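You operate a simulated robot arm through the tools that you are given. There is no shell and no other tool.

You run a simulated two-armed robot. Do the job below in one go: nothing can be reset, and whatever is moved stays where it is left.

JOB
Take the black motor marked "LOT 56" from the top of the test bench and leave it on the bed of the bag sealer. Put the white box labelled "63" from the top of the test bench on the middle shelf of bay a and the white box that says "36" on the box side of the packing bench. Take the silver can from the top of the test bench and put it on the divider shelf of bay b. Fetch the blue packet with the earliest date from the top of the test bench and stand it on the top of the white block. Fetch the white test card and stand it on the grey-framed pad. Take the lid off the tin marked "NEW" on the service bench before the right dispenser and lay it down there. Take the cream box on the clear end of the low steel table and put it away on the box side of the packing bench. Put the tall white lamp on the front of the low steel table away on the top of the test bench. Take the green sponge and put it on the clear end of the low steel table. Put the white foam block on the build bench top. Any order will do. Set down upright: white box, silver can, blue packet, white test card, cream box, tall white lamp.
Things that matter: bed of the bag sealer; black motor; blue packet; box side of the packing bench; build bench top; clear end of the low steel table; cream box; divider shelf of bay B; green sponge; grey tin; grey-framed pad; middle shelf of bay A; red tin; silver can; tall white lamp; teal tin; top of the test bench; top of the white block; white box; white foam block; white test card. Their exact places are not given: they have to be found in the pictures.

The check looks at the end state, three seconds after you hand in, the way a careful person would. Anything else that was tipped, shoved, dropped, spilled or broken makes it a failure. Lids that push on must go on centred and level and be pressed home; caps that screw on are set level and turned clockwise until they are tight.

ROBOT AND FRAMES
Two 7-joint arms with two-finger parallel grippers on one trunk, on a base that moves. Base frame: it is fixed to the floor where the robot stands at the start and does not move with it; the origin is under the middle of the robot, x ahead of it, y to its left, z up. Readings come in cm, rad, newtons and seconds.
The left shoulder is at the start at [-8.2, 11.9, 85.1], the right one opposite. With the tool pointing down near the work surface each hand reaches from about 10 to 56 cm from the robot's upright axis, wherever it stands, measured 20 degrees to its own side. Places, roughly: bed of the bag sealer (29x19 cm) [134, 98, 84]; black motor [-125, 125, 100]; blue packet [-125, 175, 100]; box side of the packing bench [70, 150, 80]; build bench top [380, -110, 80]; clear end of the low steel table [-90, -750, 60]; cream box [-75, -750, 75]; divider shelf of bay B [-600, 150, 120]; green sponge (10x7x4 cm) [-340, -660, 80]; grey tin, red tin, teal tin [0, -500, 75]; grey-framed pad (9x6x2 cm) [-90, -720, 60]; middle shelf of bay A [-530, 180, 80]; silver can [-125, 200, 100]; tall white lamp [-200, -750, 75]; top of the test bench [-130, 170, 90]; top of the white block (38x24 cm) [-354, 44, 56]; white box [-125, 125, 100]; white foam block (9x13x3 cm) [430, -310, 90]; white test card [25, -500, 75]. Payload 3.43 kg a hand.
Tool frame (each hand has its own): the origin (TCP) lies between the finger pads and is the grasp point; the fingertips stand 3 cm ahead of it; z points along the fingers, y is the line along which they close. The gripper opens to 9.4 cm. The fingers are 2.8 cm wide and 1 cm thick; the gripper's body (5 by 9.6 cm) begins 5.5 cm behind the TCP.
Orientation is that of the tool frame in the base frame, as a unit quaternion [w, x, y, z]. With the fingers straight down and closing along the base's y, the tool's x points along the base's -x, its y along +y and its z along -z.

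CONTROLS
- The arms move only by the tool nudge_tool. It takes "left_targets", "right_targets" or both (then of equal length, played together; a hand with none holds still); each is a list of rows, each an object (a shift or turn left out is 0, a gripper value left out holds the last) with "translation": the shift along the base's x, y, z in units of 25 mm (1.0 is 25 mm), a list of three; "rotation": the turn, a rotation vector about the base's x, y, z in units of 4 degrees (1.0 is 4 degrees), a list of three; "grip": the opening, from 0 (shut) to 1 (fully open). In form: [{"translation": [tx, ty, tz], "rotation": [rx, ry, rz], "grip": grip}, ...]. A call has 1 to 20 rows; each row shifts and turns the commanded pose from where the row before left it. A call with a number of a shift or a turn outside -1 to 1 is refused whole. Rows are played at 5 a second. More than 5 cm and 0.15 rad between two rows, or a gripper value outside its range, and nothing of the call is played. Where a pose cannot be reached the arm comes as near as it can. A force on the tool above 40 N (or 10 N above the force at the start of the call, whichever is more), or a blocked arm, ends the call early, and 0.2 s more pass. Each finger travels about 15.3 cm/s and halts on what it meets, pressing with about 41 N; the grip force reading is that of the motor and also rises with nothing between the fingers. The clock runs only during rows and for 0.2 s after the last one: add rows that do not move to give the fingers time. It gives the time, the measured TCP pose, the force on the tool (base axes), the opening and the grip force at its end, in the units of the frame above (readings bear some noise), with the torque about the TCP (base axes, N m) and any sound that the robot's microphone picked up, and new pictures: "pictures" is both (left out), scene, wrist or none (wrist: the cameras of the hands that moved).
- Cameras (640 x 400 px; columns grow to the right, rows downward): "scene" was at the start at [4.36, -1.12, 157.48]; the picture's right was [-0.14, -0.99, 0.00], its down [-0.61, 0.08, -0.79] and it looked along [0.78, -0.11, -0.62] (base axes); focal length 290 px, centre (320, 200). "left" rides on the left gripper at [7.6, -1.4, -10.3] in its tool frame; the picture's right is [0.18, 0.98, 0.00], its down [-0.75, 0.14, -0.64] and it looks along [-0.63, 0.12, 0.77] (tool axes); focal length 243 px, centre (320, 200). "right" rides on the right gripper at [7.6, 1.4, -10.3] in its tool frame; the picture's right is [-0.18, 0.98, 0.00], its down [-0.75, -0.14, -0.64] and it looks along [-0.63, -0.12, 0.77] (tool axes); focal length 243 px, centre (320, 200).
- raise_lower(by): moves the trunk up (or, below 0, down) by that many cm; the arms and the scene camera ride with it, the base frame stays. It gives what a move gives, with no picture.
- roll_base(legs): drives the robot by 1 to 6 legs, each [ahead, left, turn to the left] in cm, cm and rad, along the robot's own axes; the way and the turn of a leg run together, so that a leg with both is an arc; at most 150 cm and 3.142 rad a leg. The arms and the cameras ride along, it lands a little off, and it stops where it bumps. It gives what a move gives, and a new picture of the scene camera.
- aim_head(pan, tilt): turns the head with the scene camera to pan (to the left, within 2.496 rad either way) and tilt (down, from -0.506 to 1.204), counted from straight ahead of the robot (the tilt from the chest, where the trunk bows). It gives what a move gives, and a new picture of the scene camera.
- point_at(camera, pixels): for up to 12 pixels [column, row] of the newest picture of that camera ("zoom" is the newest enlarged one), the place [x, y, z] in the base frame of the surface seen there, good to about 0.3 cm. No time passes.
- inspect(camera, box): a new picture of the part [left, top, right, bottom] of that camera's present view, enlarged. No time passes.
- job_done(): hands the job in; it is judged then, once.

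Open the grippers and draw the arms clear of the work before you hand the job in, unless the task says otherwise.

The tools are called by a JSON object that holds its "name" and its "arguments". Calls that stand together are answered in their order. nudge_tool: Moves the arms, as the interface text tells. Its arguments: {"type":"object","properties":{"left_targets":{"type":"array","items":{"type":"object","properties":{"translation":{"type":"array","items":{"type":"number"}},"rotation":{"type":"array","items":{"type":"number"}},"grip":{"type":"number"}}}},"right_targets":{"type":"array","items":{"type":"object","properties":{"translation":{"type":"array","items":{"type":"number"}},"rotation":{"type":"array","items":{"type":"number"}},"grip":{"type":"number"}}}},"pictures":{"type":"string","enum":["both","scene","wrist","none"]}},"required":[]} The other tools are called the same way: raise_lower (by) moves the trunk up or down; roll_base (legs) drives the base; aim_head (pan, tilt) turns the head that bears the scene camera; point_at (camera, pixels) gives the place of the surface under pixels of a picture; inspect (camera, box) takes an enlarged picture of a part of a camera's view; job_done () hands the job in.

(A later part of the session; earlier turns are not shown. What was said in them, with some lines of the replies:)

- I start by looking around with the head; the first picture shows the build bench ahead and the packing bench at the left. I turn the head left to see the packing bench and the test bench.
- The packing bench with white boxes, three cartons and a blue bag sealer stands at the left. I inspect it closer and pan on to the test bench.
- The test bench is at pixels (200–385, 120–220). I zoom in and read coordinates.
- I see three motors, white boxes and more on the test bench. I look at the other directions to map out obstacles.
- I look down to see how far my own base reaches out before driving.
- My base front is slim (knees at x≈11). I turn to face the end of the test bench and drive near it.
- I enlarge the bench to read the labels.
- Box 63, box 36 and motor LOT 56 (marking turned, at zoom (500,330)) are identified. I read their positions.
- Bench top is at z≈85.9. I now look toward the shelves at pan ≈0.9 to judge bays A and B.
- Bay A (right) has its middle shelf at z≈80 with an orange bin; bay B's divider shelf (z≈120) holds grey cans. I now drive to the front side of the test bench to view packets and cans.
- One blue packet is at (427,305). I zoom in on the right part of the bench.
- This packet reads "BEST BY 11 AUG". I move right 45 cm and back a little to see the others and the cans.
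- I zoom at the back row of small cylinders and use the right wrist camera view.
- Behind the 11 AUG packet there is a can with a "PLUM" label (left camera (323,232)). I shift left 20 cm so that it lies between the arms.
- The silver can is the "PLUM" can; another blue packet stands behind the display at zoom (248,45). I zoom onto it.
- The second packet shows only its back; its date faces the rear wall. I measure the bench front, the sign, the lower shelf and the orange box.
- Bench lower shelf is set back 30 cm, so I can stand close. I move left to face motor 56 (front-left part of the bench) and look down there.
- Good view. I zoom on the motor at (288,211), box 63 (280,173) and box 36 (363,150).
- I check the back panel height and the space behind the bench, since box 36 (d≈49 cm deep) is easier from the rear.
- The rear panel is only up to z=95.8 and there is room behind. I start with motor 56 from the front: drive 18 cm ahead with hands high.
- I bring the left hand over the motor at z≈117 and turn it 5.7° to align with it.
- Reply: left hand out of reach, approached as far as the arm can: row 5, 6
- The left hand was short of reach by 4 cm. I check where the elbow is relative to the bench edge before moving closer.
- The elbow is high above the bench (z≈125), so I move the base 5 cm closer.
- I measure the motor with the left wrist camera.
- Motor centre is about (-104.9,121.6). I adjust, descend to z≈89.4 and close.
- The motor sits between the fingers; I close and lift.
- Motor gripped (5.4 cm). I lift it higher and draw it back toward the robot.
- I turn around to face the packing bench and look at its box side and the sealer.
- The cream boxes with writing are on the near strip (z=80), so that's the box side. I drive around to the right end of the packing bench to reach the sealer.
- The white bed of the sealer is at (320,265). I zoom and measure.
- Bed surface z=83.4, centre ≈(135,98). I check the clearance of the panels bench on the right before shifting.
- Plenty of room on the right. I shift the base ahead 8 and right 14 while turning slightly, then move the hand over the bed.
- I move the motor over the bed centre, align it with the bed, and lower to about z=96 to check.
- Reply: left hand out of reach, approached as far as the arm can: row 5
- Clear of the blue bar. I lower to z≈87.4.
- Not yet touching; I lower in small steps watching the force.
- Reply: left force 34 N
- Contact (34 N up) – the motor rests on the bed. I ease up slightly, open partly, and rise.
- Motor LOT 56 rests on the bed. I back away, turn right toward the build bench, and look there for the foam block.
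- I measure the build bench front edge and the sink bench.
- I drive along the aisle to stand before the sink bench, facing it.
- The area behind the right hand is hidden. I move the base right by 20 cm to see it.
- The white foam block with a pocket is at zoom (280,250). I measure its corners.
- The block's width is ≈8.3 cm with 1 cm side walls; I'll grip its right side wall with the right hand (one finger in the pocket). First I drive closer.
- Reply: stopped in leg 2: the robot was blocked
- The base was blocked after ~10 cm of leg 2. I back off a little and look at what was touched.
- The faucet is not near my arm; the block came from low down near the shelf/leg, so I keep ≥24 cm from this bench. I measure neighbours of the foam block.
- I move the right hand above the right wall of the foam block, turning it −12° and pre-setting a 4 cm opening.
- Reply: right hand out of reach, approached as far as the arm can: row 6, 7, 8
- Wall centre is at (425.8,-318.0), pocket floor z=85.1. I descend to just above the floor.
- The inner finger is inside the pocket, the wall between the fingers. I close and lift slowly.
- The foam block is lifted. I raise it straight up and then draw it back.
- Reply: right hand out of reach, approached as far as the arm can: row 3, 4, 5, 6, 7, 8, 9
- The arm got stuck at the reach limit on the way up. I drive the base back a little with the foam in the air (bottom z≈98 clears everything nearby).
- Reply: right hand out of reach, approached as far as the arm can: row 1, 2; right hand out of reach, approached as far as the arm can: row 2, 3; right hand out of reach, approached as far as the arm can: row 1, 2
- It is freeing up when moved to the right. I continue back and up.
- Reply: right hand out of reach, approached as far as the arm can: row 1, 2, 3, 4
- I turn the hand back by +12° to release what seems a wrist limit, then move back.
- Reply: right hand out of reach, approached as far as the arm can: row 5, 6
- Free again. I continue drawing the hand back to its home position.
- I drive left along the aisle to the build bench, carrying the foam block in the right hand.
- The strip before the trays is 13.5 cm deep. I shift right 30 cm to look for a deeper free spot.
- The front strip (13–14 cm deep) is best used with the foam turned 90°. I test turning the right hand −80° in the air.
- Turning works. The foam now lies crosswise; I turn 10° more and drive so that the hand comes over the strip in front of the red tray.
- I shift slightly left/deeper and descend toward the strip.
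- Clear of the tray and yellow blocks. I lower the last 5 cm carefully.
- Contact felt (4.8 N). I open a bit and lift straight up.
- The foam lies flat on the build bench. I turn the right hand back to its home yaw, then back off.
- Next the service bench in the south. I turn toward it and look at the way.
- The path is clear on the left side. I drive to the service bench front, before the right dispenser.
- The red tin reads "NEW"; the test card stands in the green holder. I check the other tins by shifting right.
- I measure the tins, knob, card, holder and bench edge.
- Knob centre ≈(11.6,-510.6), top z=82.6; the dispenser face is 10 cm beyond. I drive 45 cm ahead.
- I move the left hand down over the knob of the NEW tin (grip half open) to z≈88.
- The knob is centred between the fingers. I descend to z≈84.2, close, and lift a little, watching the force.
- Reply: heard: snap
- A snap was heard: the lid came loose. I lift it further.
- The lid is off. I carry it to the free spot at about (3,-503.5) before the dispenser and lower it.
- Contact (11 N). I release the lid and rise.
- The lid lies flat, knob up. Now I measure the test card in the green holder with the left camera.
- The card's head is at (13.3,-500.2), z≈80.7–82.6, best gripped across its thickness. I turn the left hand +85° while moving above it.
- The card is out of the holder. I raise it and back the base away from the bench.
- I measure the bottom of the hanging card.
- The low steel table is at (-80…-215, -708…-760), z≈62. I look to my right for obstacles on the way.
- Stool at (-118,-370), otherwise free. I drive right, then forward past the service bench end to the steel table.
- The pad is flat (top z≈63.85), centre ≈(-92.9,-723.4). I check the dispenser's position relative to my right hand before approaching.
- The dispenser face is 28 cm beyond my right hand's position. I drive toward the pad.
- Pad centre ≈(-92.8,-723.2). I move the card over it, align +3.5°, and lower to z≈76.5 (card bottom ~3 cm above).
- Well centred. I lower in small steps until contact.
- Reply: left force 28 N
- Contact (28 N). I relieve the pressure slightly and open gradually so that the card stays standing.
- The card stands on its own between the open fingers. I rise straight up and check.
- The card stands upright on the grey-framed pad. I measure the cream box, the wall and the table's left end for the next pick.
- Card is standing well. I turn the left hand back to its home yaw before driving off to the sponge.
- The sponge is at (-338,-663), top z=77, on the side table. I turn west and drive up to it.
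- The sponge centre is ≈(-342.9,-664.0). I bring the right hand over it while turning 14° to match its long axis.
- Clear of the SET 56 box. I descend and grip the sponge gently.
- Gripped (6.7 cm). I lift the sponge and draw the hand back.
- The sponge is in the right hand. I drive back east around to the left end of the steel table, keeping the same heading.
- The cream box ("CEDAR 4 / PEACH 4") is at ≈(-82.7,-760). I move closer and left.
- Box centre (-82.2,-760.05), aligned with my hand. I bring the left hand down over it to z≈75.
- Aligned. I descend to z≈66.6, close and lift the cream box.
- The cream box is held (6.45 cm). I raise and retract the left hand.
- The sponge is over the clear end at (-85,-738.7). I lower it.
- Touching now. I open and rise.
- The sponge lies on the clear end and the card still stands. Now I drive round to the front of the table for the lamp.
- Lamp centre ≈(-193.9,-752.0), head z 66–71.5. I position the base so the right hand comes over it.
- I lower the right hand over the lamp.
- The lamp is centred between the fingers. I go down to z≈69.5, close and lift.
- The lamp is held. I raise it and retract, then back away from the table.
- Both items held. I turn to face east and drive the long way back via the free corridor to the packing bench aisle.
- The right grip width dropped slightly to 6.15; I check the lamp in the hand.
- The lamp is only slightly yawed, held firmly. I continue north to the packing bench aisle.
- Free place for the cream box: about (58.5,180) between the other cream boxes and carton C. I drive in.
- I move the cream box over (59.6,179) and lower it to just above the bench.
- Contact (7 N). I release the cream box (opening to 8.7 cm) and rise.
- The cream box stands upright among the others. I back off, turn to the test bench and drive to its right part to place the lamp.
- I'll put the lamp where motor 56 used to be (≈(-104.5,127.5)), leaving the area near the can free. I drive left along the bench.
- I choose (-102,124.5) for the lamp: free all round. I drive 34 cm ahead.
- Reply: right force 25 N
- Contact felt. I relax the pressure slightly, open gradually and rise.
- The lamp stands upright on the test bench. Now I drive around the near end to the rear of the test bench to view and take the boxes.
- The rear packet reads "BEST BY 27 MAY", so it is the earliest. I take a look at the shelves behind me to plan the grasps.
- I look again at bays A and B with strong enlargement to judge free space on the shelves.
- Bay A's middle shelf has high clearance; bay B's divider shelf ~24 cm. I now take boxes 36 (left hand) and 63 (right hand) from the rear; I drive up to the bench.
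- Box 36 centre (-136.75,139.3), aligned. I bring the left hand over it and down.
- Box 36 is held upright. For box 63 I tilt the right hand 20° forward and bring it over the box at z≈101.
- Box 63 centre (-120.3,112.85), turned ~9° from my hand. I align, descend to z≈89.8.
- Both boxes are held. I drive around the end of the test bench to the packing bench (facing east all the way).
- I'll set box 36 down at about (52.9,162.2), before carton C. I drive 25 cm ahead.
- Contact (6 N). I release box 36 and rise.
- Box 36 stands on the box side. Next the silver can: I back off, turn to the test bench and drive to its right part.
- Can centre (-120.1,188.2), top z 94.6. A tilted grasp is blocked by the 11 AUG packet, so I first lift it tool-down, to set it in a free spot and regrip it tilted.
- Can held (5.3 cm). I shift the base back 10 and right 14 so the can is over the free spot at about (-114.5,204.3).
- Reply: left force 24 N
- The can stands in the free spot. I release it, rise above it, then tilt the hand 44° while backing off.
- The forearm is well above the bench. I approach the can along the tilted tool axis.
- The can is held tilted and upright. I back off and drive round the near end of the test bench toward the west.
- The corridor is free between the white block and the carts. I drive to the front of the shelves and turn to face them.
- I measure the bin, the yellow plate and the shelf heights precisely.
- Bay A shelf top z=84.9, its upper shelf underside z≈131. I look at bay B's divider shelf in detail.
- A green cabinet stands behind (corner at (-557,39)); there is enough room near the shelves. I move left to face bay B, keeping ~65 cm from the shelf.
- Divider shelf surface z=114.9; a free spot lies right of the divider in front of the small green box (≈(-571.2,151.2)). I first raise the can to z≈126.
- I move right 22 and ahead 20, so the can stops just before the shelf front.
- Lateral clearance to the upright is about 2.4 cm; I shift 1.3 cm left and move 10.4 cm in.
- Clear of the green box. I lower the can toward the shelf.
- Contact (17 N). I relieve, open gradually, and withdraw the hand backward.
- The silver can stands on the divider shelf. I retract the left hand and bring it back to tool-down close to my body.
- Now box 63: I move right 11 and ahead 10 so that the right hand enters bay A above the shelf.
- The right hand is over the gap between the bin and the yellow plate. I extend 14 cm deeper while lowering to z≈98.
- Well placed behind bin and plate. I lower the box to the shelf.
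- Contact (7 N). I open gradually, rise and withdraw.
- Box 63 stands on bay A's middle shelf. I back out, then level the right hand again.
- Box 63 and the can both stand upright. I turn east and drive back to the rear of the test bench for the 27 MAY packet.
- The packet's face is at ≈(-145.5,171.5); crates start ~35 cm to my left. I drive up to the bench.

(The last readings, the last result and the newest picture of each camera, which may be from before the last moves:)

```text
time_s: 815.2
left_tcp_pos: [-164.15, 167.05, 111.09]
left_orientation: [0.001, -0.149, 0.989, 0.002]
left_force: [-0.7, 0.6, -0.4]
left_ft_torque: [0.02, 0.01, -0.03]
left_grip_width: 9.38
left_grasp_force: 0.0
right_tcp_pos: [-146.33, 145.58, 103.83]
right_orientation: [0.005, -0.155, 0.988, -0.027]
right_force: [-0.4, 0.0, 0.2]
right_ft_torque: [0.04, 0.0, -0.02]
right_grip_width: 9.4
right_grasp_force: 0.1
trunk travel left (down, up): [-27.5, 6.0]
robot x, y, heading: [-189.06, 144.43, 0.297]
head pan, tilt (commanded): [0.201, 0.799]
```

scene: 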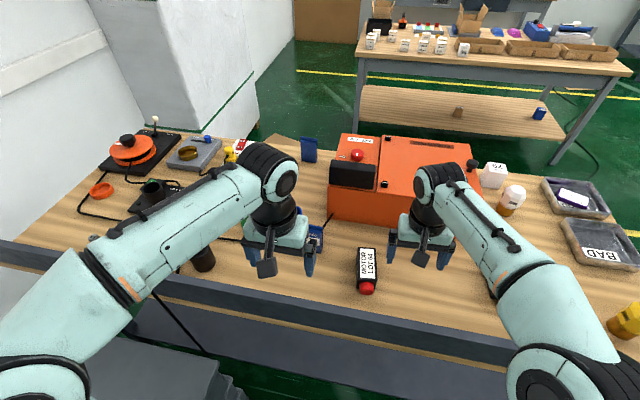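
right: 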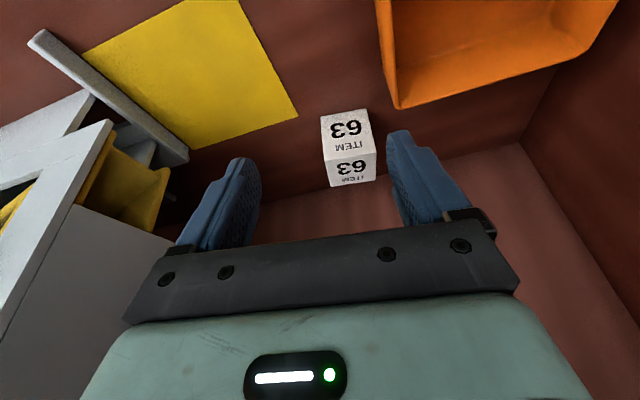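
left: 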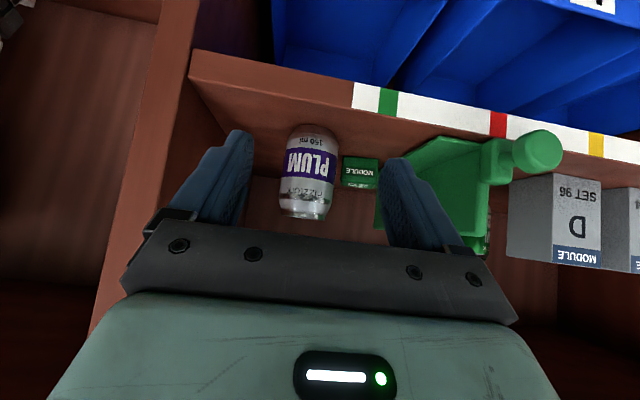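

I bring the left hand forward above the packet and look through its camera.

{"name": "nudge_tool", "arguments": {"left_targets": [{"translation": [0.9, 0.275, -0.3], "grip": 1}, {"translation": [0.9, 0.275, -0.3]}, {"translation": [0.9, 0.275, -0.3]}, {"translation": [0.9, 0.275, -0.3]}, {"translation": [0.9, 0.275, -0.4]}], "pictures": "wrist"}}

```text
time_s: 816.4
left_tcp_pos: [-152.98, 170.45, 106.95]
left_orientation: [0.001, -0.149, 0.989, 0.001]
left_force: [-0.3, -0.1, 0.6]
left_ft_torque: [0.04, 0.02, -0.01]
left_grip_width: 9.4
left_grasp_force: 0.0
right_tcp_pos: [-146.24, 145.57, 103.92]
right_orientation: [0.005, -0.153, 0.988, -0.027]
right_force: [0.6, -0.5, 0.0]
right_ft_torque: [0.0, 0.02, -0.02]
right_grip_width: 9.41
right_grasp_force: 0.1
trunk travel left (down, up): [-27.5, 6.0]
robot x, y, heading: [-189.41, 144.39, 0.297]
head pan, tilt (commanded): [0.201, 0.799]
```

left: 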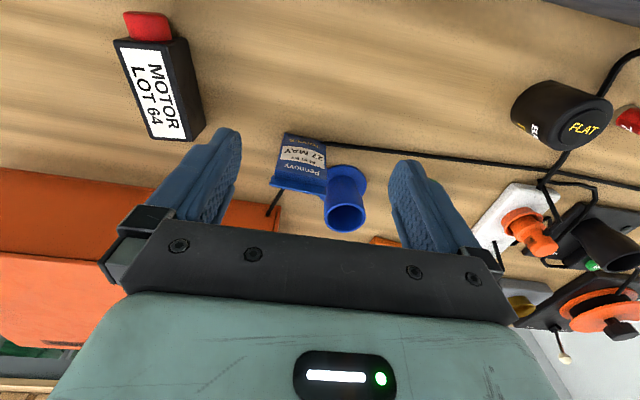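

{"name": "inspect", "arguments": {"camera": "left", "box": [250, 110, 400, 240]}}

{"name": "point_at", "arguments": {"camera": "zoom", "pixels": [[95, 320], [315, 345], [155, 110], [320, 155], [120, 300], [300, 330], [400, 340], [470, 290], [230, 200], [150, 270], [330, 270], [100, 380]]}}

```text
3.08 times, centred on (325, 175) of left
```

zoom: 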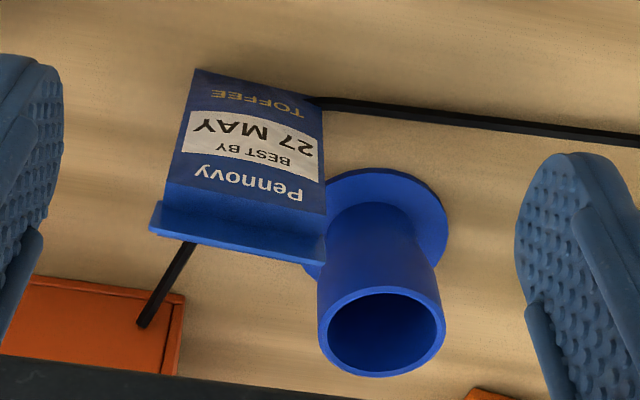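

```text
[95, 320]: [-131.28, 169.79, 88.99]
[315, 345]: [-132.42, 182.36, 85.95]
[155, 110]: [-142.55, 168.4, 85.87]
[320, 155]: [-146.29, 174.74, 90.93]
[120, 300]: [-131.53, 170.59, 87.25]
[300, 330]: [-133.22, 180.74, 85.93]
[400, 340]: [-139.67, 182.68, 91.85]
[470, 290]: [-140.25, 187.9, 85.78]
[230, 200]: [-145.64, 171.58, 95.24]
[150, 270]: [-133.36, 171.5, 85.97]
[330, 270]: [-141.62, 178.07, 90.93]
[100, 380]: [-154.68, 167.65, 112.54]
```

{"name": "point_at", "arguments": {"camera": "zoom", "pixels": [[158, 222], [318, 252], [198, 76], [318, 112], [180, 175], [318, 200], [160, 210], [250, 235], [345, 185], [440, 220], [415, 180]]}}

```text
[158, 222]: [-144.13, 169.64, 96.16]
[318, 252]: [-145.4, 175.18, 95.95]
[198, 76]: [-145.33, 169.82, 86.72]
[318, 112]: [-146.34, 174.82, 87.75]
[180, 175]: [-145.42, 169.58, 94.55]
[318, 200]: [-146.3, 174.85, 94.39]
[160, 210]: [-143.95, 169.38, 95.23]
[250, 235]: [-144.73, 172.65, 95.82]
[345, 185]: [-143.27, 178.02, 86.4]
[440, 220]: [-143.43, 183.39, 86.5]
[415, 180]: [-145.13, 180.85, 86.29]
```

Packet centre ≈(-144.6,172.4), width ≈5.6 cm. I align by −5.4°, set the opening to 7.6 cm, and descend to z≈96 first.

{"name": "nudge_tool", "arguments": {"left_targets": [{"translation": [0.84, 0.195, -0.5], "rotation": [0, 0, -0.34], "grip": 0.82}, {"translation": [0.84, 0.195, -0.5], "rotation": [0, 0, -0.34], "grip": 0.82}, {"translation": [0.84, 0.195, -0.5], "rotation": [0, 0, -0.34]}, {"translation": [0.84, 0.195, -0.5], "rotation": [0, 0, -0.34]}, {"translation": [0, 0, 0]}], "pictures": "both"}}

```text
time_s: 817.6
left_tcp_pos: [-144.47, 172.46, 102.11]
left_orientation: [0.001, -0.102, 0.995, 0.002]
left_force: [-0.7, -0.1, 0.2]
left_ft_torque: [0.01, 0.01, 0.02]
left_grip_width: 7.7
left_grasp_force: 0.1
right_tcp_pos: [-146.43, 145.61, 103.97]
right_orientation: [0.005, -0.154, 0.988, -0.027]
right_force: [-1.3, 0.1, 0.3]
right_ft_torque: [-0.02, -0.01, 0.02]
right_grip_width: 9.4
right_grasp_force: 0.0
trunk travel left (down, up): [-27.5, 6.0]
robot x, y, heading: [-189.21, 144.44, 0.299]
head pan, tilt (commanded): [0.201, 0.799]
```

scene: 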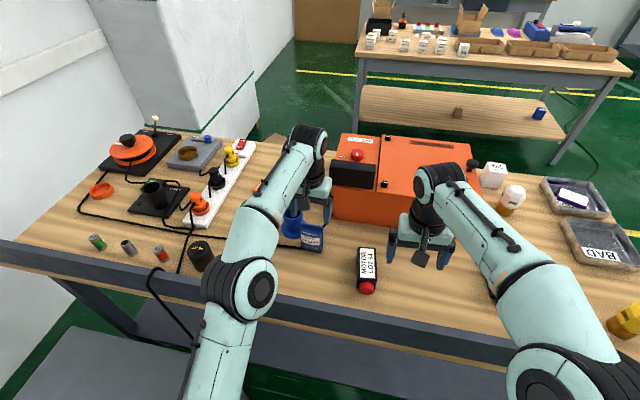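
left: 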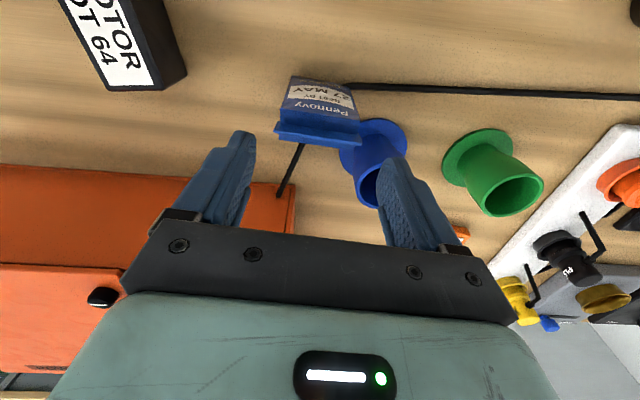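

{"name": "nudge_tool", "arguments": {"left_targets": [{"translation": [0, 0, -1]}, {"translation": [0, 0, -1]}, {"translation": [0, 0, -1]}, {"translation": [0, 0, -1]}, {"translation": [0, 0, -0.55]}, {"translation": [0, 0, 0]}], "pictures": "wrist"}}

```text
time_s: 819.0
left_tcp_pos: [-144.47, 172.5, 90.8]
left_orientation: [0.0, -0.102, 0.995, 0.002]
left_force: [0.2, 0.3, 0.6]
left_ft_torque: [0.03, -0.02, -0.02]
left_grip_width: 7.73
left_grasp_force: 0.1
right_tcp_pos: [-146.35, 145.42, 103.95]
right_orientation: [0.005, -0.154, 0.988, -0.027]
right_force: [-0.7, 0.4, 0.7]
right_ft_torque: [0.0, -0.02, 0.02]
right_grip_width: 9.4
right_grasp_force: 0.0
trunk travel left (down, up): [-27.5, 6.0]
robot x, y, heading: [-189.08, 144.58, 0.295]
head pan, tilt (commanded): [0.201, 0.799]
```

left: 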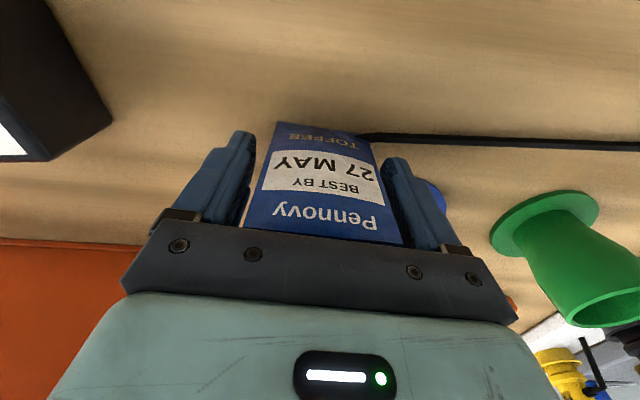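

The packet is between the fingers. I close and lift straight up.

{"name": "nudge_tool", "arguments": {"left_targets": [{"grip": 0.4}, {"grip": 0}, {"grip": 0}, {"grip": 0}, {"translation": [0, 0, 0.4], "grip": 0}, {"translation": [0, 0, 0.8]}, {"translation": [0, 0, 1]}, {"translation": [0, 0, 1]}, {"translation": [0, 0, 1]}, {"translation": [0, 0, 1]}], "pictures": "both"}}

```text
time_s: 821.2
left_tcp_pos: [-144.44, 172.42, 103.64]
left_orientation: [0.0, -0.102, 0.995, 0.002]
left_force: [-1.3, -0.2, -1.0]
left_ft_torque: [-0.02, 0.0, 0.02]
left_grip_width: 6.21
left_grasp_force: 40.8
right_tcp_pos: [-146.37, 145.46, 103.8]
right_orientation: [0.005, -0.154, 0.988, -0.027]
right_force: [-0.1, 0.1, -0.6]
right_ft_torque: [0.04, -0.04, -0.02]
right_grip_width: 9.4
right_grasp_force: 0.0
trunk travel left (down, up): [-27.5, 6.0]
robot x, y, heading: [-189.34, 143.98, 0.297]
head pan, tilt (commanded): [0.201, 0.799]
```

scene: 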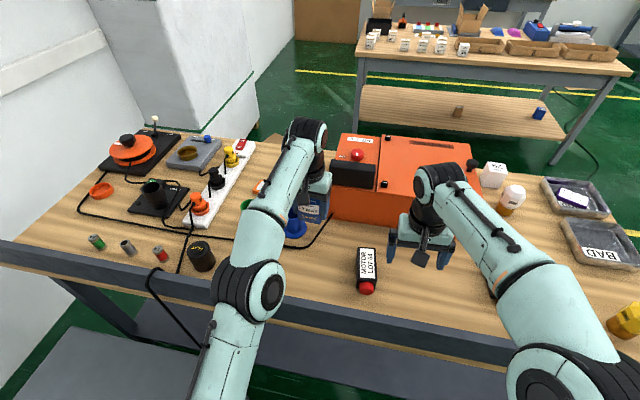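
left: 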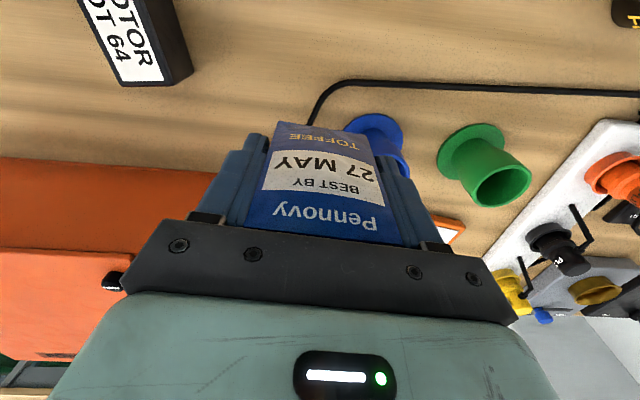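

The packet is held. I draw the hand back and drive away from the bench toward the white block.

{"name": "nudge_tool", "arguments": {"left_targets": [{"translation": [0, 0, 0.8]}, {"translation": [-0.5, -0.15, 0.3]}, {"translation": [-0.9, -0.275, 0]}, {"translation": [-0.9, -0.275, 0], "rotation": [0, 0, 0.34]}, {"translation": [-0.9, -0.275, 0], "rotation": [0, 0, 0.34]}, {"translation": [-0.9, -0.275, 0], "rotation": [0, 0, 0.34]}, {"rotation": [0, 0, 0.34]}], "pictures": "none"}}

{"name": "roll_base", "arguments": {"legs": [[-50, -15, 0]]}}

{"name": "aim_head", "arguments": {"pan": 2.4, "tilt": 0.5}}

```text
time_s: 822.8
left_tcp_pos: [-155.46, 168.92, 106.13]
left_orientation: [0.001, -0.15, 0.989, 0.002]
left_force: [0.1, 0.0, 0.2]
left_ft_torque: [0.02, 0.04, 0.01]
left_grip_width: 6.16
left_grasp_force: 41.2
left hand out of reach, approached as far as the arm can: row 1
right_tcp_pos: [-146.25, 145.47, 103.76]
right_orientation: [0.006, -0.154, 0.988, -0.027]
right_force: [-0.2, 0.4, 0.4]
right_ft_torque: [0.01, 0.0, -0.02]
right_grip_width: 9.42
right_grasp_force: 0.0
trunk travel left (down, up): [-27.5, 6.0]
robot x, y, heading: [-189.44, 144.08, 0.294]
head pan, tilt (commanded): [0.201, 0.799]
```

```text
time_s: 825.8
left_tcp_pos: [-198.89, 140.31, 106.04]
left_orientation: [0.001, -0.156, 0.988, 0.002]
left_force: [-1.0, -0.7, -0.6]
left_ft_torque: [0.0, 0.02, -0.02]
left_grip_width: 6.17
left_grasp_force: 40.7
right_tcp_pos: [-189.44, 116.88, 103.8]
right_orientation: [0.005, -0.16, 0.987, -0.027]
right_force: [-0.8, 0.7, -0.5]
right_ft_torque: [0.0, -0.02, -0.01]
right_grip_width: 9.38
right_grasp_force: 0.1
trunk travel left (down, up): [-27.5, 6.0]
robot x, y, heading: [-232.41, 114.97, 0.311]
head pan, tilt (commanded): [0.201, 0.799]
```

scene: 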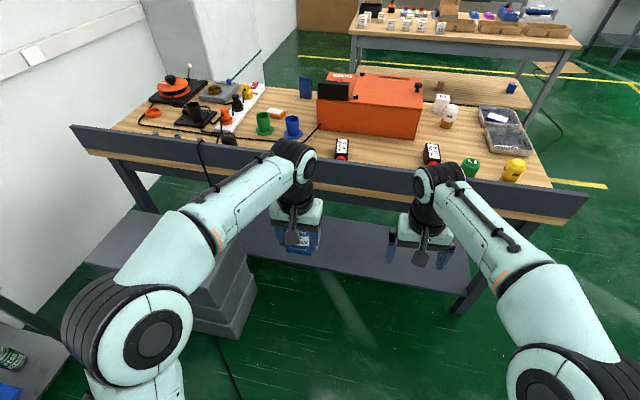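

```text
time_s: 827.9
left_tcp_pos: [-198.81, 140.24, 106.13]
left_orientation: [0.001, -0.156, 0.988, 0.002]
left_force: [0.4, 0.7, -1.6]
left_ft_torque: [0.01, 0.02, 0.0]
left_grip_width: 6.13
left_grasp_force: 41.2
right_tcp_pos: [-189.4, 116.97, 103.84]
right_orientation: [0.005, -0.16, 0.987, -0.026]
right_force: [-0.3, -1.0, -0.3]
right_ft_torque: [-0.02, -0.02, -0.01]
right_grip_width: 9.39
right_grasp_force: 0.0
trunk travel left (down, up): [-27.5, 6.0]
robot x, y, heading: [-232.38, 115.06, 0.306]
head pan, tilt (commanded): [2.4, 0.499]
```

scene: 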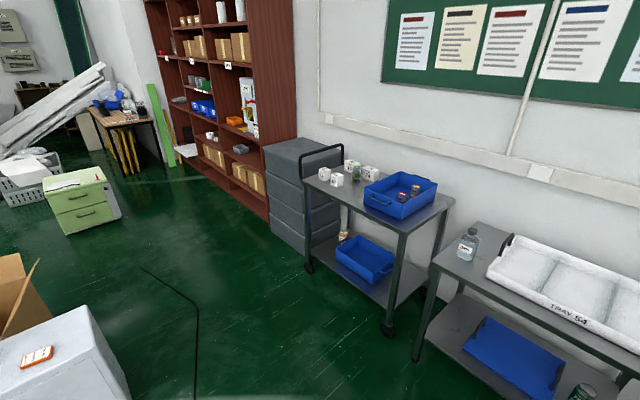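

I turn west and drive up to the white block.

{"name": "roll_base", "arguments": {"legs": [[0, 0, 3.09], [62, 8, 0]]}}

{"name": "aim_head", "arguments": {"pan": 0.1, "tilt": 0.8}}

```text
time_s: 838.7
left_tcp_pos: [-325.37, 68.15, 106.1]
left_orientation: [0.001, 0.991, 0.133, -0.001]
left_force: [-0.3, 1.1, -1.4]
left_ft_torque: [0.03, 0.0, 0.0]
left_grip_width: 6.16
left_grasp_force: 41.3
right_tcp_pos: [-333.64, 92.03, 104.0]
right_orientation: [-0.026, 0.99, 0.138, -0.004]
right_force: [-0.4, -0.5, 0.0]
right_ft_torque: [0.01, -0.02, -0.01]
right_grip_width: 9.42
right_grasp_force: 0.1
trunk travel left (down, up): [-27.5, 6.0]
robot x, y, heading: [-290.4, 91.54, -2.879]
head pan, tilt (commanded): [2.4, 0.499]
```

scene: 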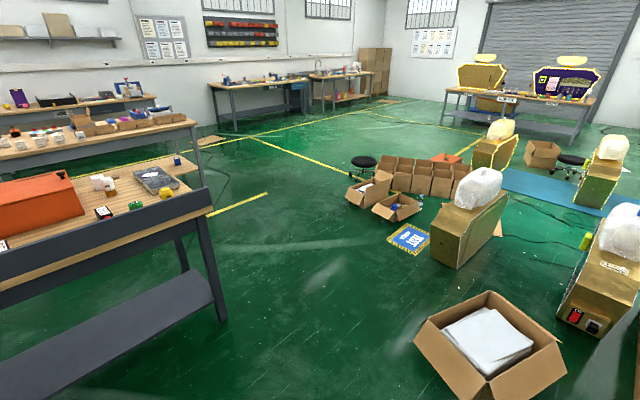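

```text
time_s: 840.8
left_tcp_pos: [-325.33, 68.12, 106.23]
left_orientation: [0.002, 0.991, 0.133, 0.0]
left_force: [-0.1, 0.4, -0.4]
left_ft_torque: [-0.02, -0.02, -0.04]
left_grip_width: 6.18
left_grasp_force: 40.5
right_tcp_pos: [-333.63, 91.93, 103.8]
right_orientation: [-0.027, 0.99, 0.137, -0.004]
right_force: [0.2, 0.2, -0.5]
right_ft_torque: [0.0, -0.01, 0.0]
right_grip_width: 9.39
right_grasp_force: 0.1
trunk travel left (down, up): [-27.5, 6.0]
robot x, y, heading: [-290.28, 91.59, -2.879]
head pan, tilt (commanded): [0.099, 0.799]
```

scene: 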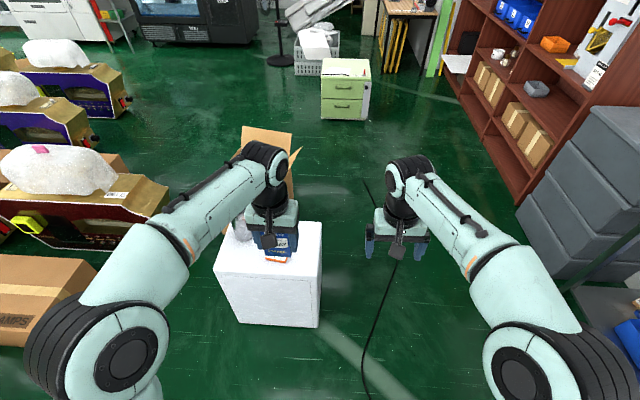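

{"name": "inspect", "arguments": {"camera": "scene", "box": [200, 190, 340, 340]}}

{"name": "point_at", "arguments": {"camera": "scene", "pixels": [[320, 278], [218, 272], [321, 224], [230, 230], [305, 240], [265, 262], [290, 262], [312, 260], [240, 262], [318, 325]]}}

{"name": "inspect", "arguments": {"camera": "left", "box": [0, 0, 640, 400]}}

```text
2.67 times, centred on (270, 265) of scene
```

zoom: 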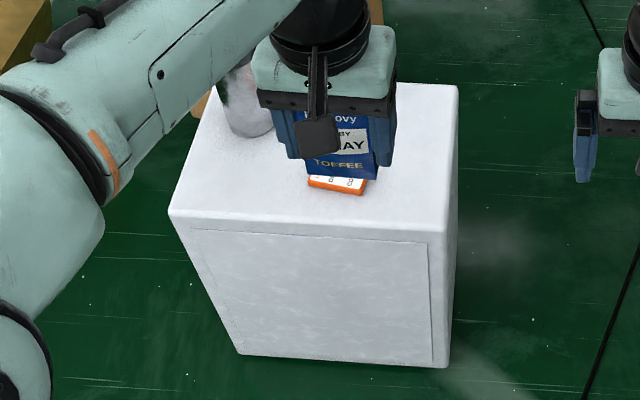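

```text
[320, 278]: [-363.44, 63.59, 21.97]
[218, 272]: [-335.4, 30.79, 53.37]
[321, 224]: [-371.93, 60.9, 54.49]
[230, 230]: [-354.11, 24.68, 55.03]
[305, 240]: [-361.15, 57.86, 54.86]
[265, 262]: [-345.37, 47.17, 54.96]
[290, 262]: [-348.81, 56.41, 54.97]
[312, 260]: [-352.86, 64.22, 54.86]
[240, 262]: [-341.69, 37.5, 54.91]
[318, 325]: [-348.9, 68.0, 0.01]
```

```text
1.00 times, centred on (320, 200) of left (not enlarged: the box is as wide or as high as the picture)
```

zoom: 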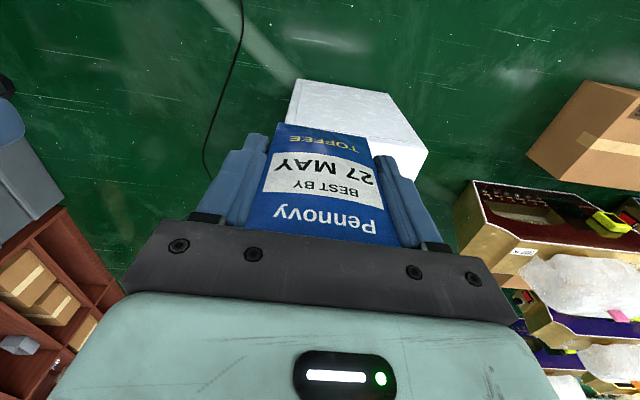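

Block top z=54.9, tray and thermos on it. I'll stand the packet at about (-360,53). I drive 29 cm ahead and 5 left.

{"name": "roll_base", "arguments": {"legs": [[29, 5, 0.02]]}}

{"name": "nudge_tool", "arguments": {"left_targets": [{"translation": [-0.4, -0.12, -0.8]}, {"translation": [-0.4, -0.12, -0.8]}, {"translation": [-0.4, -0.12, -0.8]}], "pictures": "both"}}

```text
time_s: 842.8
left_tcp_pos: [-351.75, 54.78, 106.07]
left_orientation: [0.002, 0.99, 0.144, -0.001]
left_force: [0.0, 0.4, -0.1]
left_ft_torque: [-0.02, -0.04, 0.0]
left_grip_width: 6.16
left_grasp_force: 40.9
right_tcp_pos: [-360.57, 78.45, 103.84]
right_orientation: [-0.026, 0.989, 0.149, -0.005]
right_force: [0.7, 0.0, 0.5]
right_ft_torque: [0.01, -0.06, 0.02]
right_grip_width: 9.4
right_grasp_force: 0.1
trunk travel left (down, up): [-27.5, 6.0]
robot x, y, heading: [-317.48, 79.15, -2.855]
head pan, tilt (commanded): [0.099, 0.799]
```

scene: 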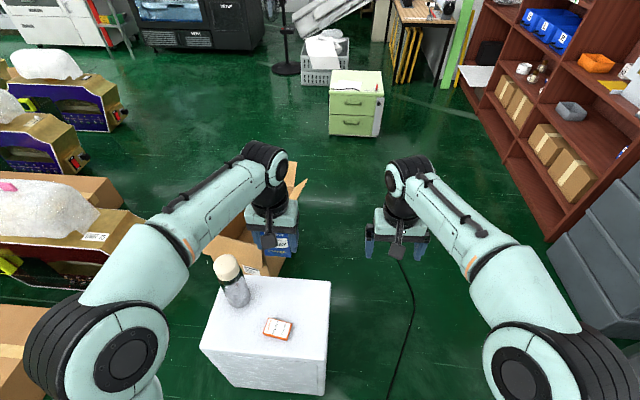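

```text
time_s: 843.6
left_tcp_pos: [-354.87, 54.01, 100.05]
left_orientation: [0.001, 0.99, 0.143, -0.001]
left_force: [-0.1, 0.3, -1.1]
left_ft_torque: [-0.04, 0.02, 0.01]
left_grip_width: 6.18
left_grasp_force: 41.5
right_tcp_pos: [-360.6, 78.39, 103.88]
right_orientation: [-0.026, 0.989, 0.147, -0.004]
right_force: [-0.2, -0.1, 0.2]
right_ft_torque: [0.03, 0.01, -0.01]
right_grip_width: 9.4
right_grasp_force: 0.0
trunk travel left (down, up): [-27.5, 6.0]
robot x, y, heading: [-317.88, 79.11, -2.861]
head pan, tilt (commanded): [0.099, 0.799]
```

scene: 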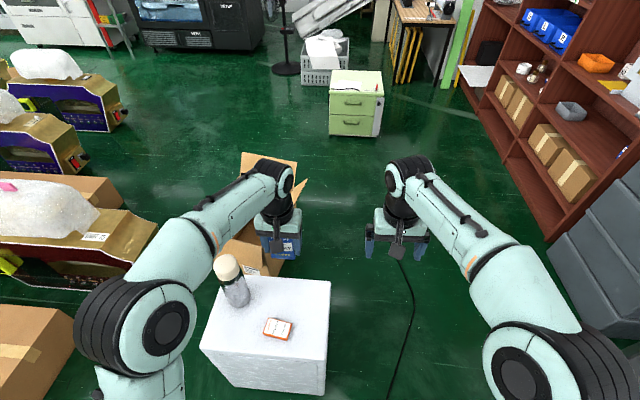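
left: 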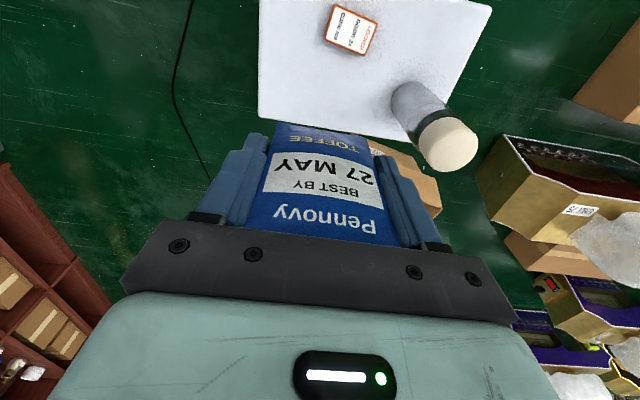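

{"name": "point_at", "arguments": {"camera": "scene", "pixels": [[204, 345], [326, 358], [328, 284], [225, 280], [278, 329], [265, 330], [291, 330], [278, 320], [236, 300], [310, 310], [300, 300], [285, 290]]}}

```text
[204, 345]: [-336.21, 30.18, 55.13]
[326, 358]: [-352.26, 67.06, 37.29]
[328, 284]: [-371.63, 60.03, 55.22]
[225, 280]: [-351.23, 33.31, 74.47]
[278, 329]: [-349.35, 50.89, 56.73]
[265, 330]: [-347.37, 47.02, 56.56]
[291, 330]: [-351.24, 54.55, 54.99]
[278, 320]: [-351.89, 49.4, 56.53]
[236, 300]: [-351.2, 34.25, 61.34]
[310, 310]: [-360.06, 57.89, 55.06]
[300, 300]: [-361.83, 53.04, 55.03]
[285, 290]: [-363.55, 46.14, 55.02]
```

I lower the packet toward the free spot behind the small tray.

{"name": "nudge_tool", "arguments": {"left_targets": [{"translation": [-0.55, -0.07, -1]}, {"translation": [-0.55, -0.07, -1]}, {"translation": [-0.55, -0.07, -1]}, {"translation": [-0.55, -0.07, -1]}, {"translation": [0, 0, -1]}, {"translation": [0, 0, -1]}, {"translation": [0, 0, -1]}, {"translation": [0, 0, -1]}, {"translation": [0, 0, -1]}, {"translation": [0, 0, -1]}, {"translation": [0, 0, -1]}, {"translation": [0, 0, -1]}, {"translation": [0, 0, -1]}, {"translation": [0, 0, -1]}, {"translation": [0, 0, 0]}], "pictures": "both"}}

```text
time_s: 846.8
left_tcp_pos: [-360.3, 53.37, 65.14]
left_orientation: [0.002, 0.99, 0.143, -0.001]
left_force: [-0.6, 0.5, -1.4]
left_ft_torque: [-0.03, 0.0, 0.01]
left_grip_width: 6.15
left_grasp_force: 41.3
right_tcp_pos: [-360.51, 78.46, 103.74]
right_orientation: [-0.026, 0.989, 0.147, -0.004]
right_force: [-0.5, 1.1, 0.1]
right_ft_torque: [0.01, 0.01, 0.02]
right_grip_width: 9.42
right_grasp_force: 0.1
trunk travel left (down, up): [-27.5, 6.0]
robot x, y, heading: [-317.39, 79.07, -2.853]
head pan, tilt (commanded): [0.099, 0.799]
```

scene: 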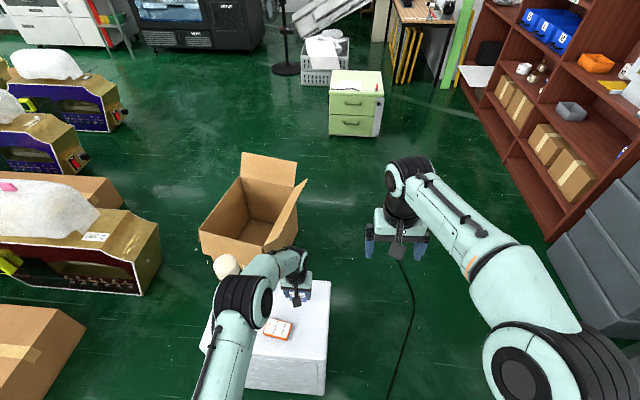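
left: 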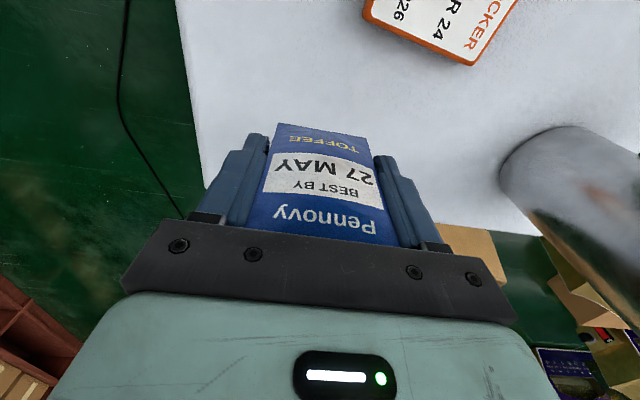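

{"name": "nudge_tool", "arguments": {"left_targets": [{"translation": [0, 0, -1]}, {"translation": [0, 0, -0.8]}, {"translation": [0, 0, -0.1]}, {"translation": [0, 0, 0]}], "pictures": "none"}}

```text
time_s: 847.8
left_tcp_pos: [-360.26, 53.21, 60.29]
left_orientation: [0.001, 0.99, 0.144, -0.002]
left_force: [0.7, 0.3, -0.7]
left_ft_torque: [-0.01, -0.04, 0.03]
left_grip_width: 6.18
left_grasp_force: 41.0
right_tcp_pos: [-360.45, 78.45, 103.87]
right_orientation: [-0.026, 0.989, 0.148, -0.005]
right_force: [-0.1, 0.4, 0.4]
right_ft_torque: [-0.01, 0.04, 0.01]
right_grip_width: 9.39
right_grasp_force: 0.0
trunk travel left (down, up): [-27.5, 6.0]
robot x, y, heading: [-317.51, 78.79, -2.86]
head pan, tilt (commanded): [0.099, 0.799]
```

{"name": "nudge_tool", "arguments": {"left_targets": [{"translation": [0, 0, -0.08]}, {"translation": [0, 0, 0]}, {"translation": [0, 0, -0.08]}, {"translation": [0, 0, 0]}], "pictures": "none"}}

```text
time_s: 848.8
left_tcp_pos: [-360.25, 53.26, 59.86]
left_orientation: [0.002, 0.99, 0.144, -0.001]
left_force: [-0.4, -0.7, -1.0]
left_ft_torque: [0.02, 0.03, 0.03]
left_grip_width: 6.18
left_grasp_force: 40.9
right_tcp_pos: [-360.45, 78.41, 103.92]
right_orientation: [-0.026, 0.989, 0.148, -0.005]
right_force: [0.4, -0.1, 0.2]
right_ft_torque: [-0.01, 0.01, 0.03]
right_grip_width: 9.43
right_grasp_force: 0.0
trunk travel left (down, up): [-27.5, 6.0]
robot x, y, heading: [-317.19, 79.15, -2.855]
head pan, tilt (commanded): [0.099, 0.799]
```

{"name": "nudge_tool", "arguments": {"left_targets": [{"translation": [0, 0, -0.06]}, {"translation": [0, 0, 0]}, {"translation": [0, 0, -0.06]}, {"translation": [0, 0, 0]}], "pictures": "none"}}

```text
time_s: 849.8
left_tcp_pos: [-360.32, 53.22, 59.66]
left_orientation: [0.001, 0.99, 0.144, -0.002]
left_force: [1.5, -0.2, 7.8]
left_ft_torque: [0.26, -0.04, -0.06]
left_grip_width: 6.15
left_grasp_force: 41.2
right_tcp_pos: [-360.54, 78.46, 103.96]
right_orientation: [-0.027, 0.989, 0.148, -0.005]
right_force: [0.1, -0.9, -0.1]
right_ft_torque: [0.03, -0.01, 0.0]
right_grip_width: 9.41
right_grasp_force: 0.0
trunk travel left (down, up): [-27.5, 6.0]
robot x, y, heading: [-317.57, 78.86, -2.859]
head pan, tilt (commanded): [0.099, 0.799]
```

Contact (8 N). I open gradually and rise.

{"name": "nudge_tool", "arguments": {"left_targets": [{"grip": 0.67}, {"grip": 0.69}, {"grip": 0.72}, {"grip": 0.77}, {"grip": 0.85}, {"grip": 0.85}, {"translation": [0, 0, 0.4]}, {"translation": [0, 0, 0.8]}, {"translation": [0, 0, 1]}, {"translation": [0, 0, 1]}, {"translation": [0, 0, 1]}, {"translation": [0, 0, 1]}, {"translation": [0, 0, 1]}, {"translation": [0, 0, 1]}, {"translation": [0, 0, 1]}, {"translation": [0, 0, 1]}, {"translation": [0, 0, 1]}, {"translation": [0, 0, 1]}], "pictures": "both"}}

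```text
time_s: 853.6
left_tcp_pos: [-360.46, 53.31, 87.77]
left_orientation: [0.002, 0.99, 0.143, 0.0]
left_force: [-0.3, 0.1, 0.2]
left_ft_torque: [0.01, 0.01, 0.0]
left_grip_width: 7.99
left_grasp_force: 0.1
right_tcp_pos: [-360.37, 78.41, 103.88]
right_orientation: [-0.026, 0.989, 0.148, -0.004]
right_force: [0.4, 1.0, -0.4]
right_ft_torque: [0.01, 0.02, 0.02]
right_grip_width: 9.38
right_grasp_force: 0.1
trunk travel left (down, up): [-27.5, 6.0]
robot x, y, heading: [-317.61, 79.34, -2.859]
head pan, tilt (commanded): [0.099, 0.799]
```

scene: 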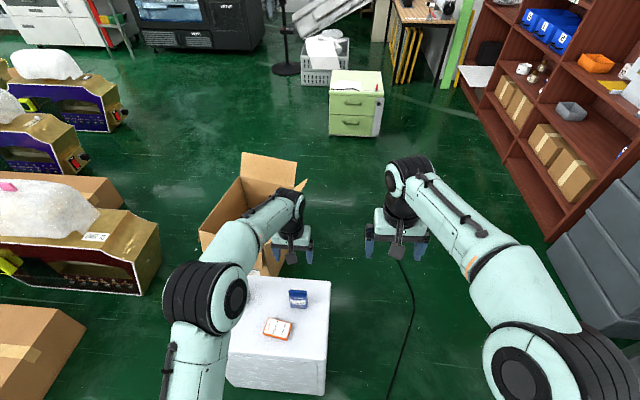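
left: 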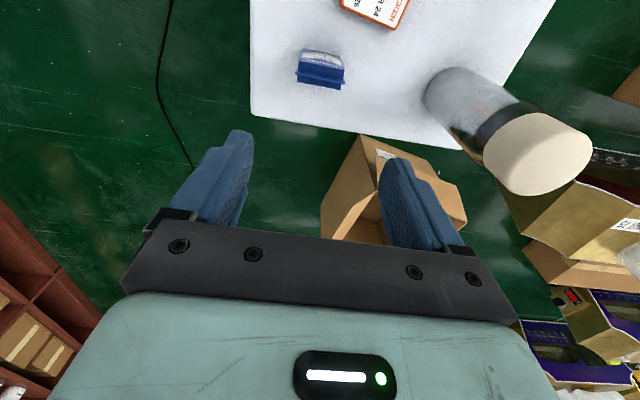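

{"name": "nudge_tool", "arguments": {"left_targets": [{"translation": [0, 0, 1]}, {"translation": [0, 0, 1]}, {"translation": [0, 0, 1]}, {"translation": [0, 0, 1]}, {"translation": [0.5, 0.15, 1]}, {"translation": [0.9, 0.27, 1]}, {"translation": [0.9, 0.27, 0.5]}, {"translation": [0.9, 0.27, 0]}], "pictures": "none"}}

{"name": "roll_base", "arguments": {"legs": [[-35, -10, 0]]}}

{"name": "inspect", "arguments": {"camera": "scene", "box": [200, 180, 360, 300]}}

```text
time_s: 855.4
left_tcp_pos: [-352.14, 55.62, 103.86]
left_orientation: [0.002, 0.99, 0.144, -0.001]
left_force: [-1.0, -0.1, 0.1]
left_ft_torque: [-0.02, 0.03, 0.0]
left_grip_width: 8.0
left_grasp_force: 0.0
right_tcp_pos: [-360.45, 78.45, 103.8]
right_orientation: [-0.026, 0.989, 0.148, -0.004]
right_force: [0.5, -0.1, -0.7]
right_ft_torque: [-0.01, 0.02, 0.06]
right_grip_width: 9.43
right_grasp_force: 0.0
trunk travel left (down, up): [-27.5, 6.0]
robot x, y, heading: [-317.41, 78.9, -2.859]
head pan, tilt (commanded): [0.099, 0.799]
```

```text
time_s: 857.8
left_tcp_pos: [-321.2, 75.04, 104.1]
left_orientation: [0.002, 0.99, 0.142, -0.001]
left_force: [1.3, 0.1, -0.7]
left_ft_torque: [-0.01, 0.0, -0.01]
left_grip_width: 7.98
left_grasp_force: 0.0
right_tcp_pos: [-329.36, 98.01, 103.94]
right_orientation: [-0.027, 0.989, 0.146, -0.005]
right_force: [0.9, -0.3, -0.3]
right_ft_torque: [0.02, -0.02, 0.01]
right_grip_width: 9.42
right_grasp_force: 0.0
trunk travel left (down, up): [-27.5, 6.0]
robot x, y, heading: [-286.35, 98.47, -2.857]
head pan, tilt (commanded): [0.099, 0.799]
```

scene: 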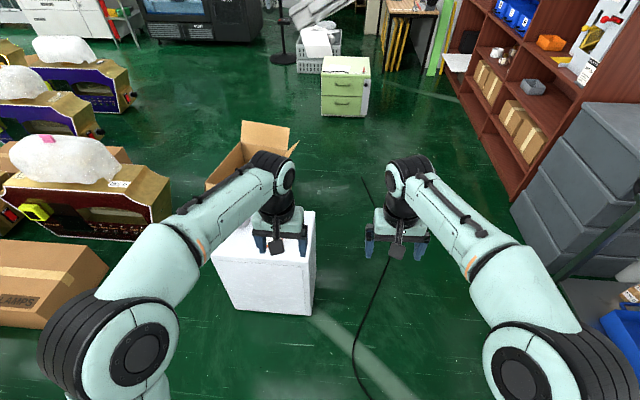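

```text
3.33 times, centred on (280, 240) of scene
```

zoom: 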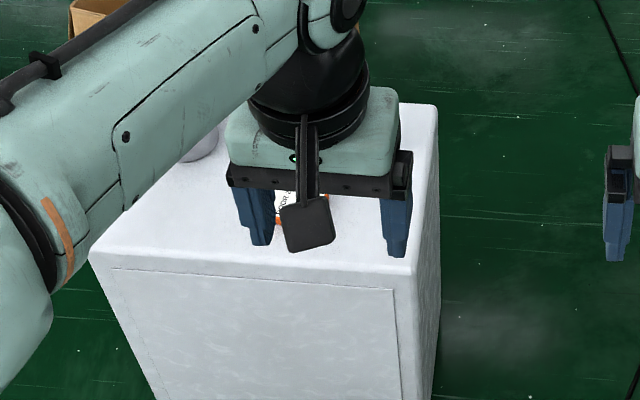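

The hand hides the packet; I shift the base left to see the block between the arms.

{"name": "roll_base", "arguments": {"legs": [[-10, 18, 0]]}}

{"name": "inspect", "arguments": {"camera": "scene", "box": [240, 150, 400, 290]}}

```text
time_s: 860.0
left_tcp_pos: [-306.59, 60.58, 103.93]
left_orientation: [0.002, 0.99, 0.144, 0.0]
left_force: [0.0, 0.4, 0.0]
left_ft_torque: [0.0, -0.02, -0.01]
left_grip_width: 7.99
left_grasp_force: 0.2
right_tcp_pos: [-314.69, 83.28, 103.91]
right_orientation: [-0.027, 0.989, 0.148, -0.005]
right_force: [-0.3, -0.8, 0.0]
right_ft_torque: [0.0, -0.05, -0.01]
right_grip_width: 9.4
right_grasp_force: 0.1
trunk travel left (down, up): [-27.5, 6.0]
robot x, y, heading: [-271.66, 84.19, -2.861]
head pan, tilt (commanded): [0.099, 0.799]
```

scene: 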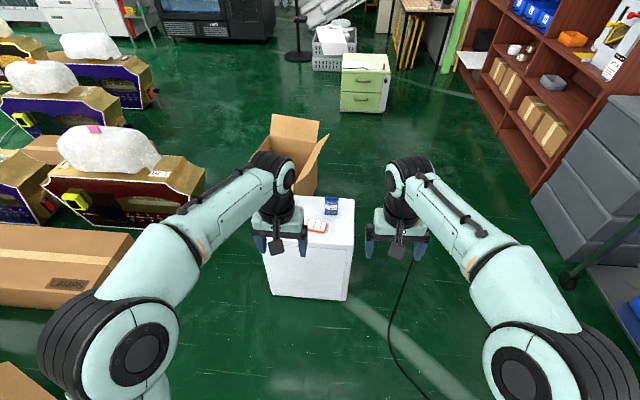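

```text
2.86 times, centred on (320, 220) of scene
```

zoom: 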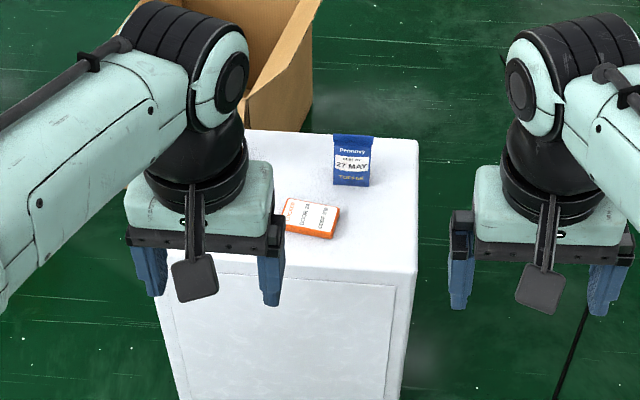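

The 27 MAY packet stands upright on the white block, with tray and thermos untouched. All jobs are done; I open both grippers fully with the arms clear and then hand in.

{"name": "nudge_tool", "arguments": {"left_targets": [{"grip": 1}, {"grip": 1}, {"grip": 1}], "right_targets": [{"grip": 1}, {"grip": 1}, {"grip": 1}], "pictures": "scene"}}

{"name": "roll_base", "arguments": {"legs": [[-20, 0, 0]]}}

```text
time_s: 860.8
left_tcp_pos: [-306.55, 60.52, 103.85]
left_orientation: [0.002, 0.99, 0.144, -0.001]
left_force: [-0.2, 0.3, -0.5]
left_ft_torque: [-0.03, 0.0, 0.0]
left_grip_width: 9.4
left_grasp_force: 0.2
right_tcp_pos: [-314.64, 83.46, 103.88]
right_orientation: [-0.026, 0.988, 0.149, -0.005]
right_force: [-0.6, 0.4, -0.5]
right_ft_torque: [0.02, -0.01, 0.03]
right_grip_width: 9.39
right_grasp_force: 0.2
trunk travel left (down, up): [-27.5, 6.0]
robot x, y, heading: [-271.61, 83.93, -2.855]
head pan, tilt (commanded): [0.099, 0.799]
```

scene: 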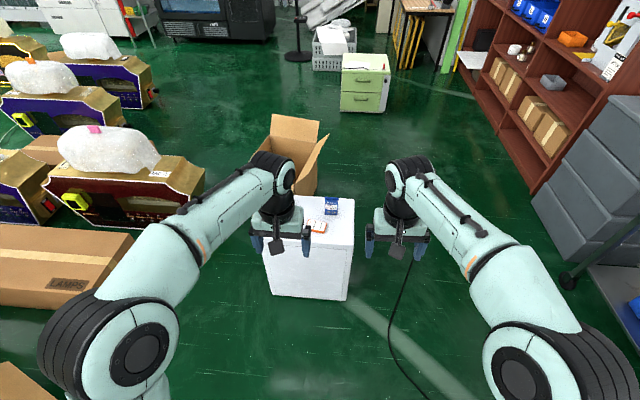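

```text
time_s: 862.4
left_tcp_pos: [-287.18, 66.0, 103.84]
left_orientation: [0.001, 0.989, 0.147, -0.001]
left_force: [0.4, 0.3, 0.0]
left_ft_torque: [-0.01, 0.02, 0.0]
left_grip_width: 9.4
left_grasp_force: 0.0
right_tcp_pos: [-295.8, 88.67, 103.91]
right_orientation: [-0.027, 0.988, 0.152, -0.005]
right_force: [0.2, -0.2, -0.5]
right_ft_torque: [0.03, 0.02, 0.01]
right_grip_width: 9.4
right_grasp_force: 0.1
trunk travel left (down, up): [-27.5, 6.0]
robot x, y, heading: [-252.92, 89.79, -2.848]
head pan, tilt (commanded): [0.099, 0.799]
```

scene: 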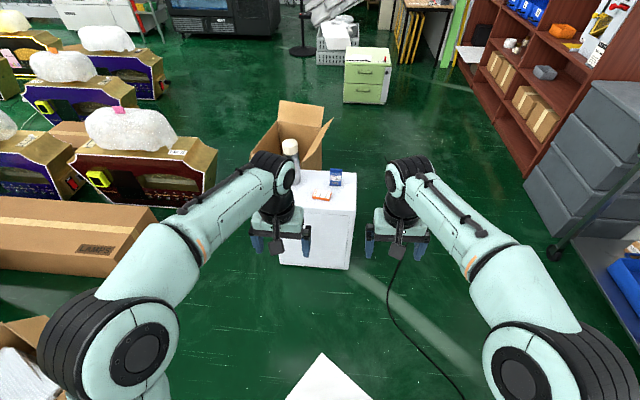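

Everything is in its place, the grippers are open and the arms are clear. I hand the job in.

{"name": "job_done", "arguments": {}}

```text
The job is handed in.
```

All the items are in their places and I handed the job in; no verdict has come back yet. I saw each item where it belongs in the pictures after setting it down.

| Item | Where it is now |
|---|---|
| Black motor "LOT 56" | Lying on the bed of the bag sealer |
| White box "63" | Upright on the middle shelf of bay A, behind the orange bin |
| White box "36" | Upright on the box side of the packing bench, in front of carton C |
| Silver can ("PLUM") | Upright on the divider shelf of bay B, right of the green divider |
| Blue packet, "27 MAY" | Standing on the white block; the only other packet I found reads "11 AUG" |
| White test card | Standing on the grey-framed pad |
| Lid of the red "NEW" tin | Laid flat, knob up, on the service bench before the right dispenser |
| Cream box | Upright on the box side of the packing bench, among the other cream boxes |
| Tall white lamp | Upright on top of the test bench, near where motor 56 stood |
| Green sponge | Flat on the clear end of the low steel table |
| White foam block | Flat on the build bench top, near the front edge |

- **Bump at the sink bench:** while I was fetching the foam block, the base was blocked once on the way in, so I backed off. I don't know what it touched. Nothing in the later pictures of that bench looked moved or tipped.
- **Silver can:** I set it down briefly elsewhere on the test bench to get a better grip before taking it to bay B.
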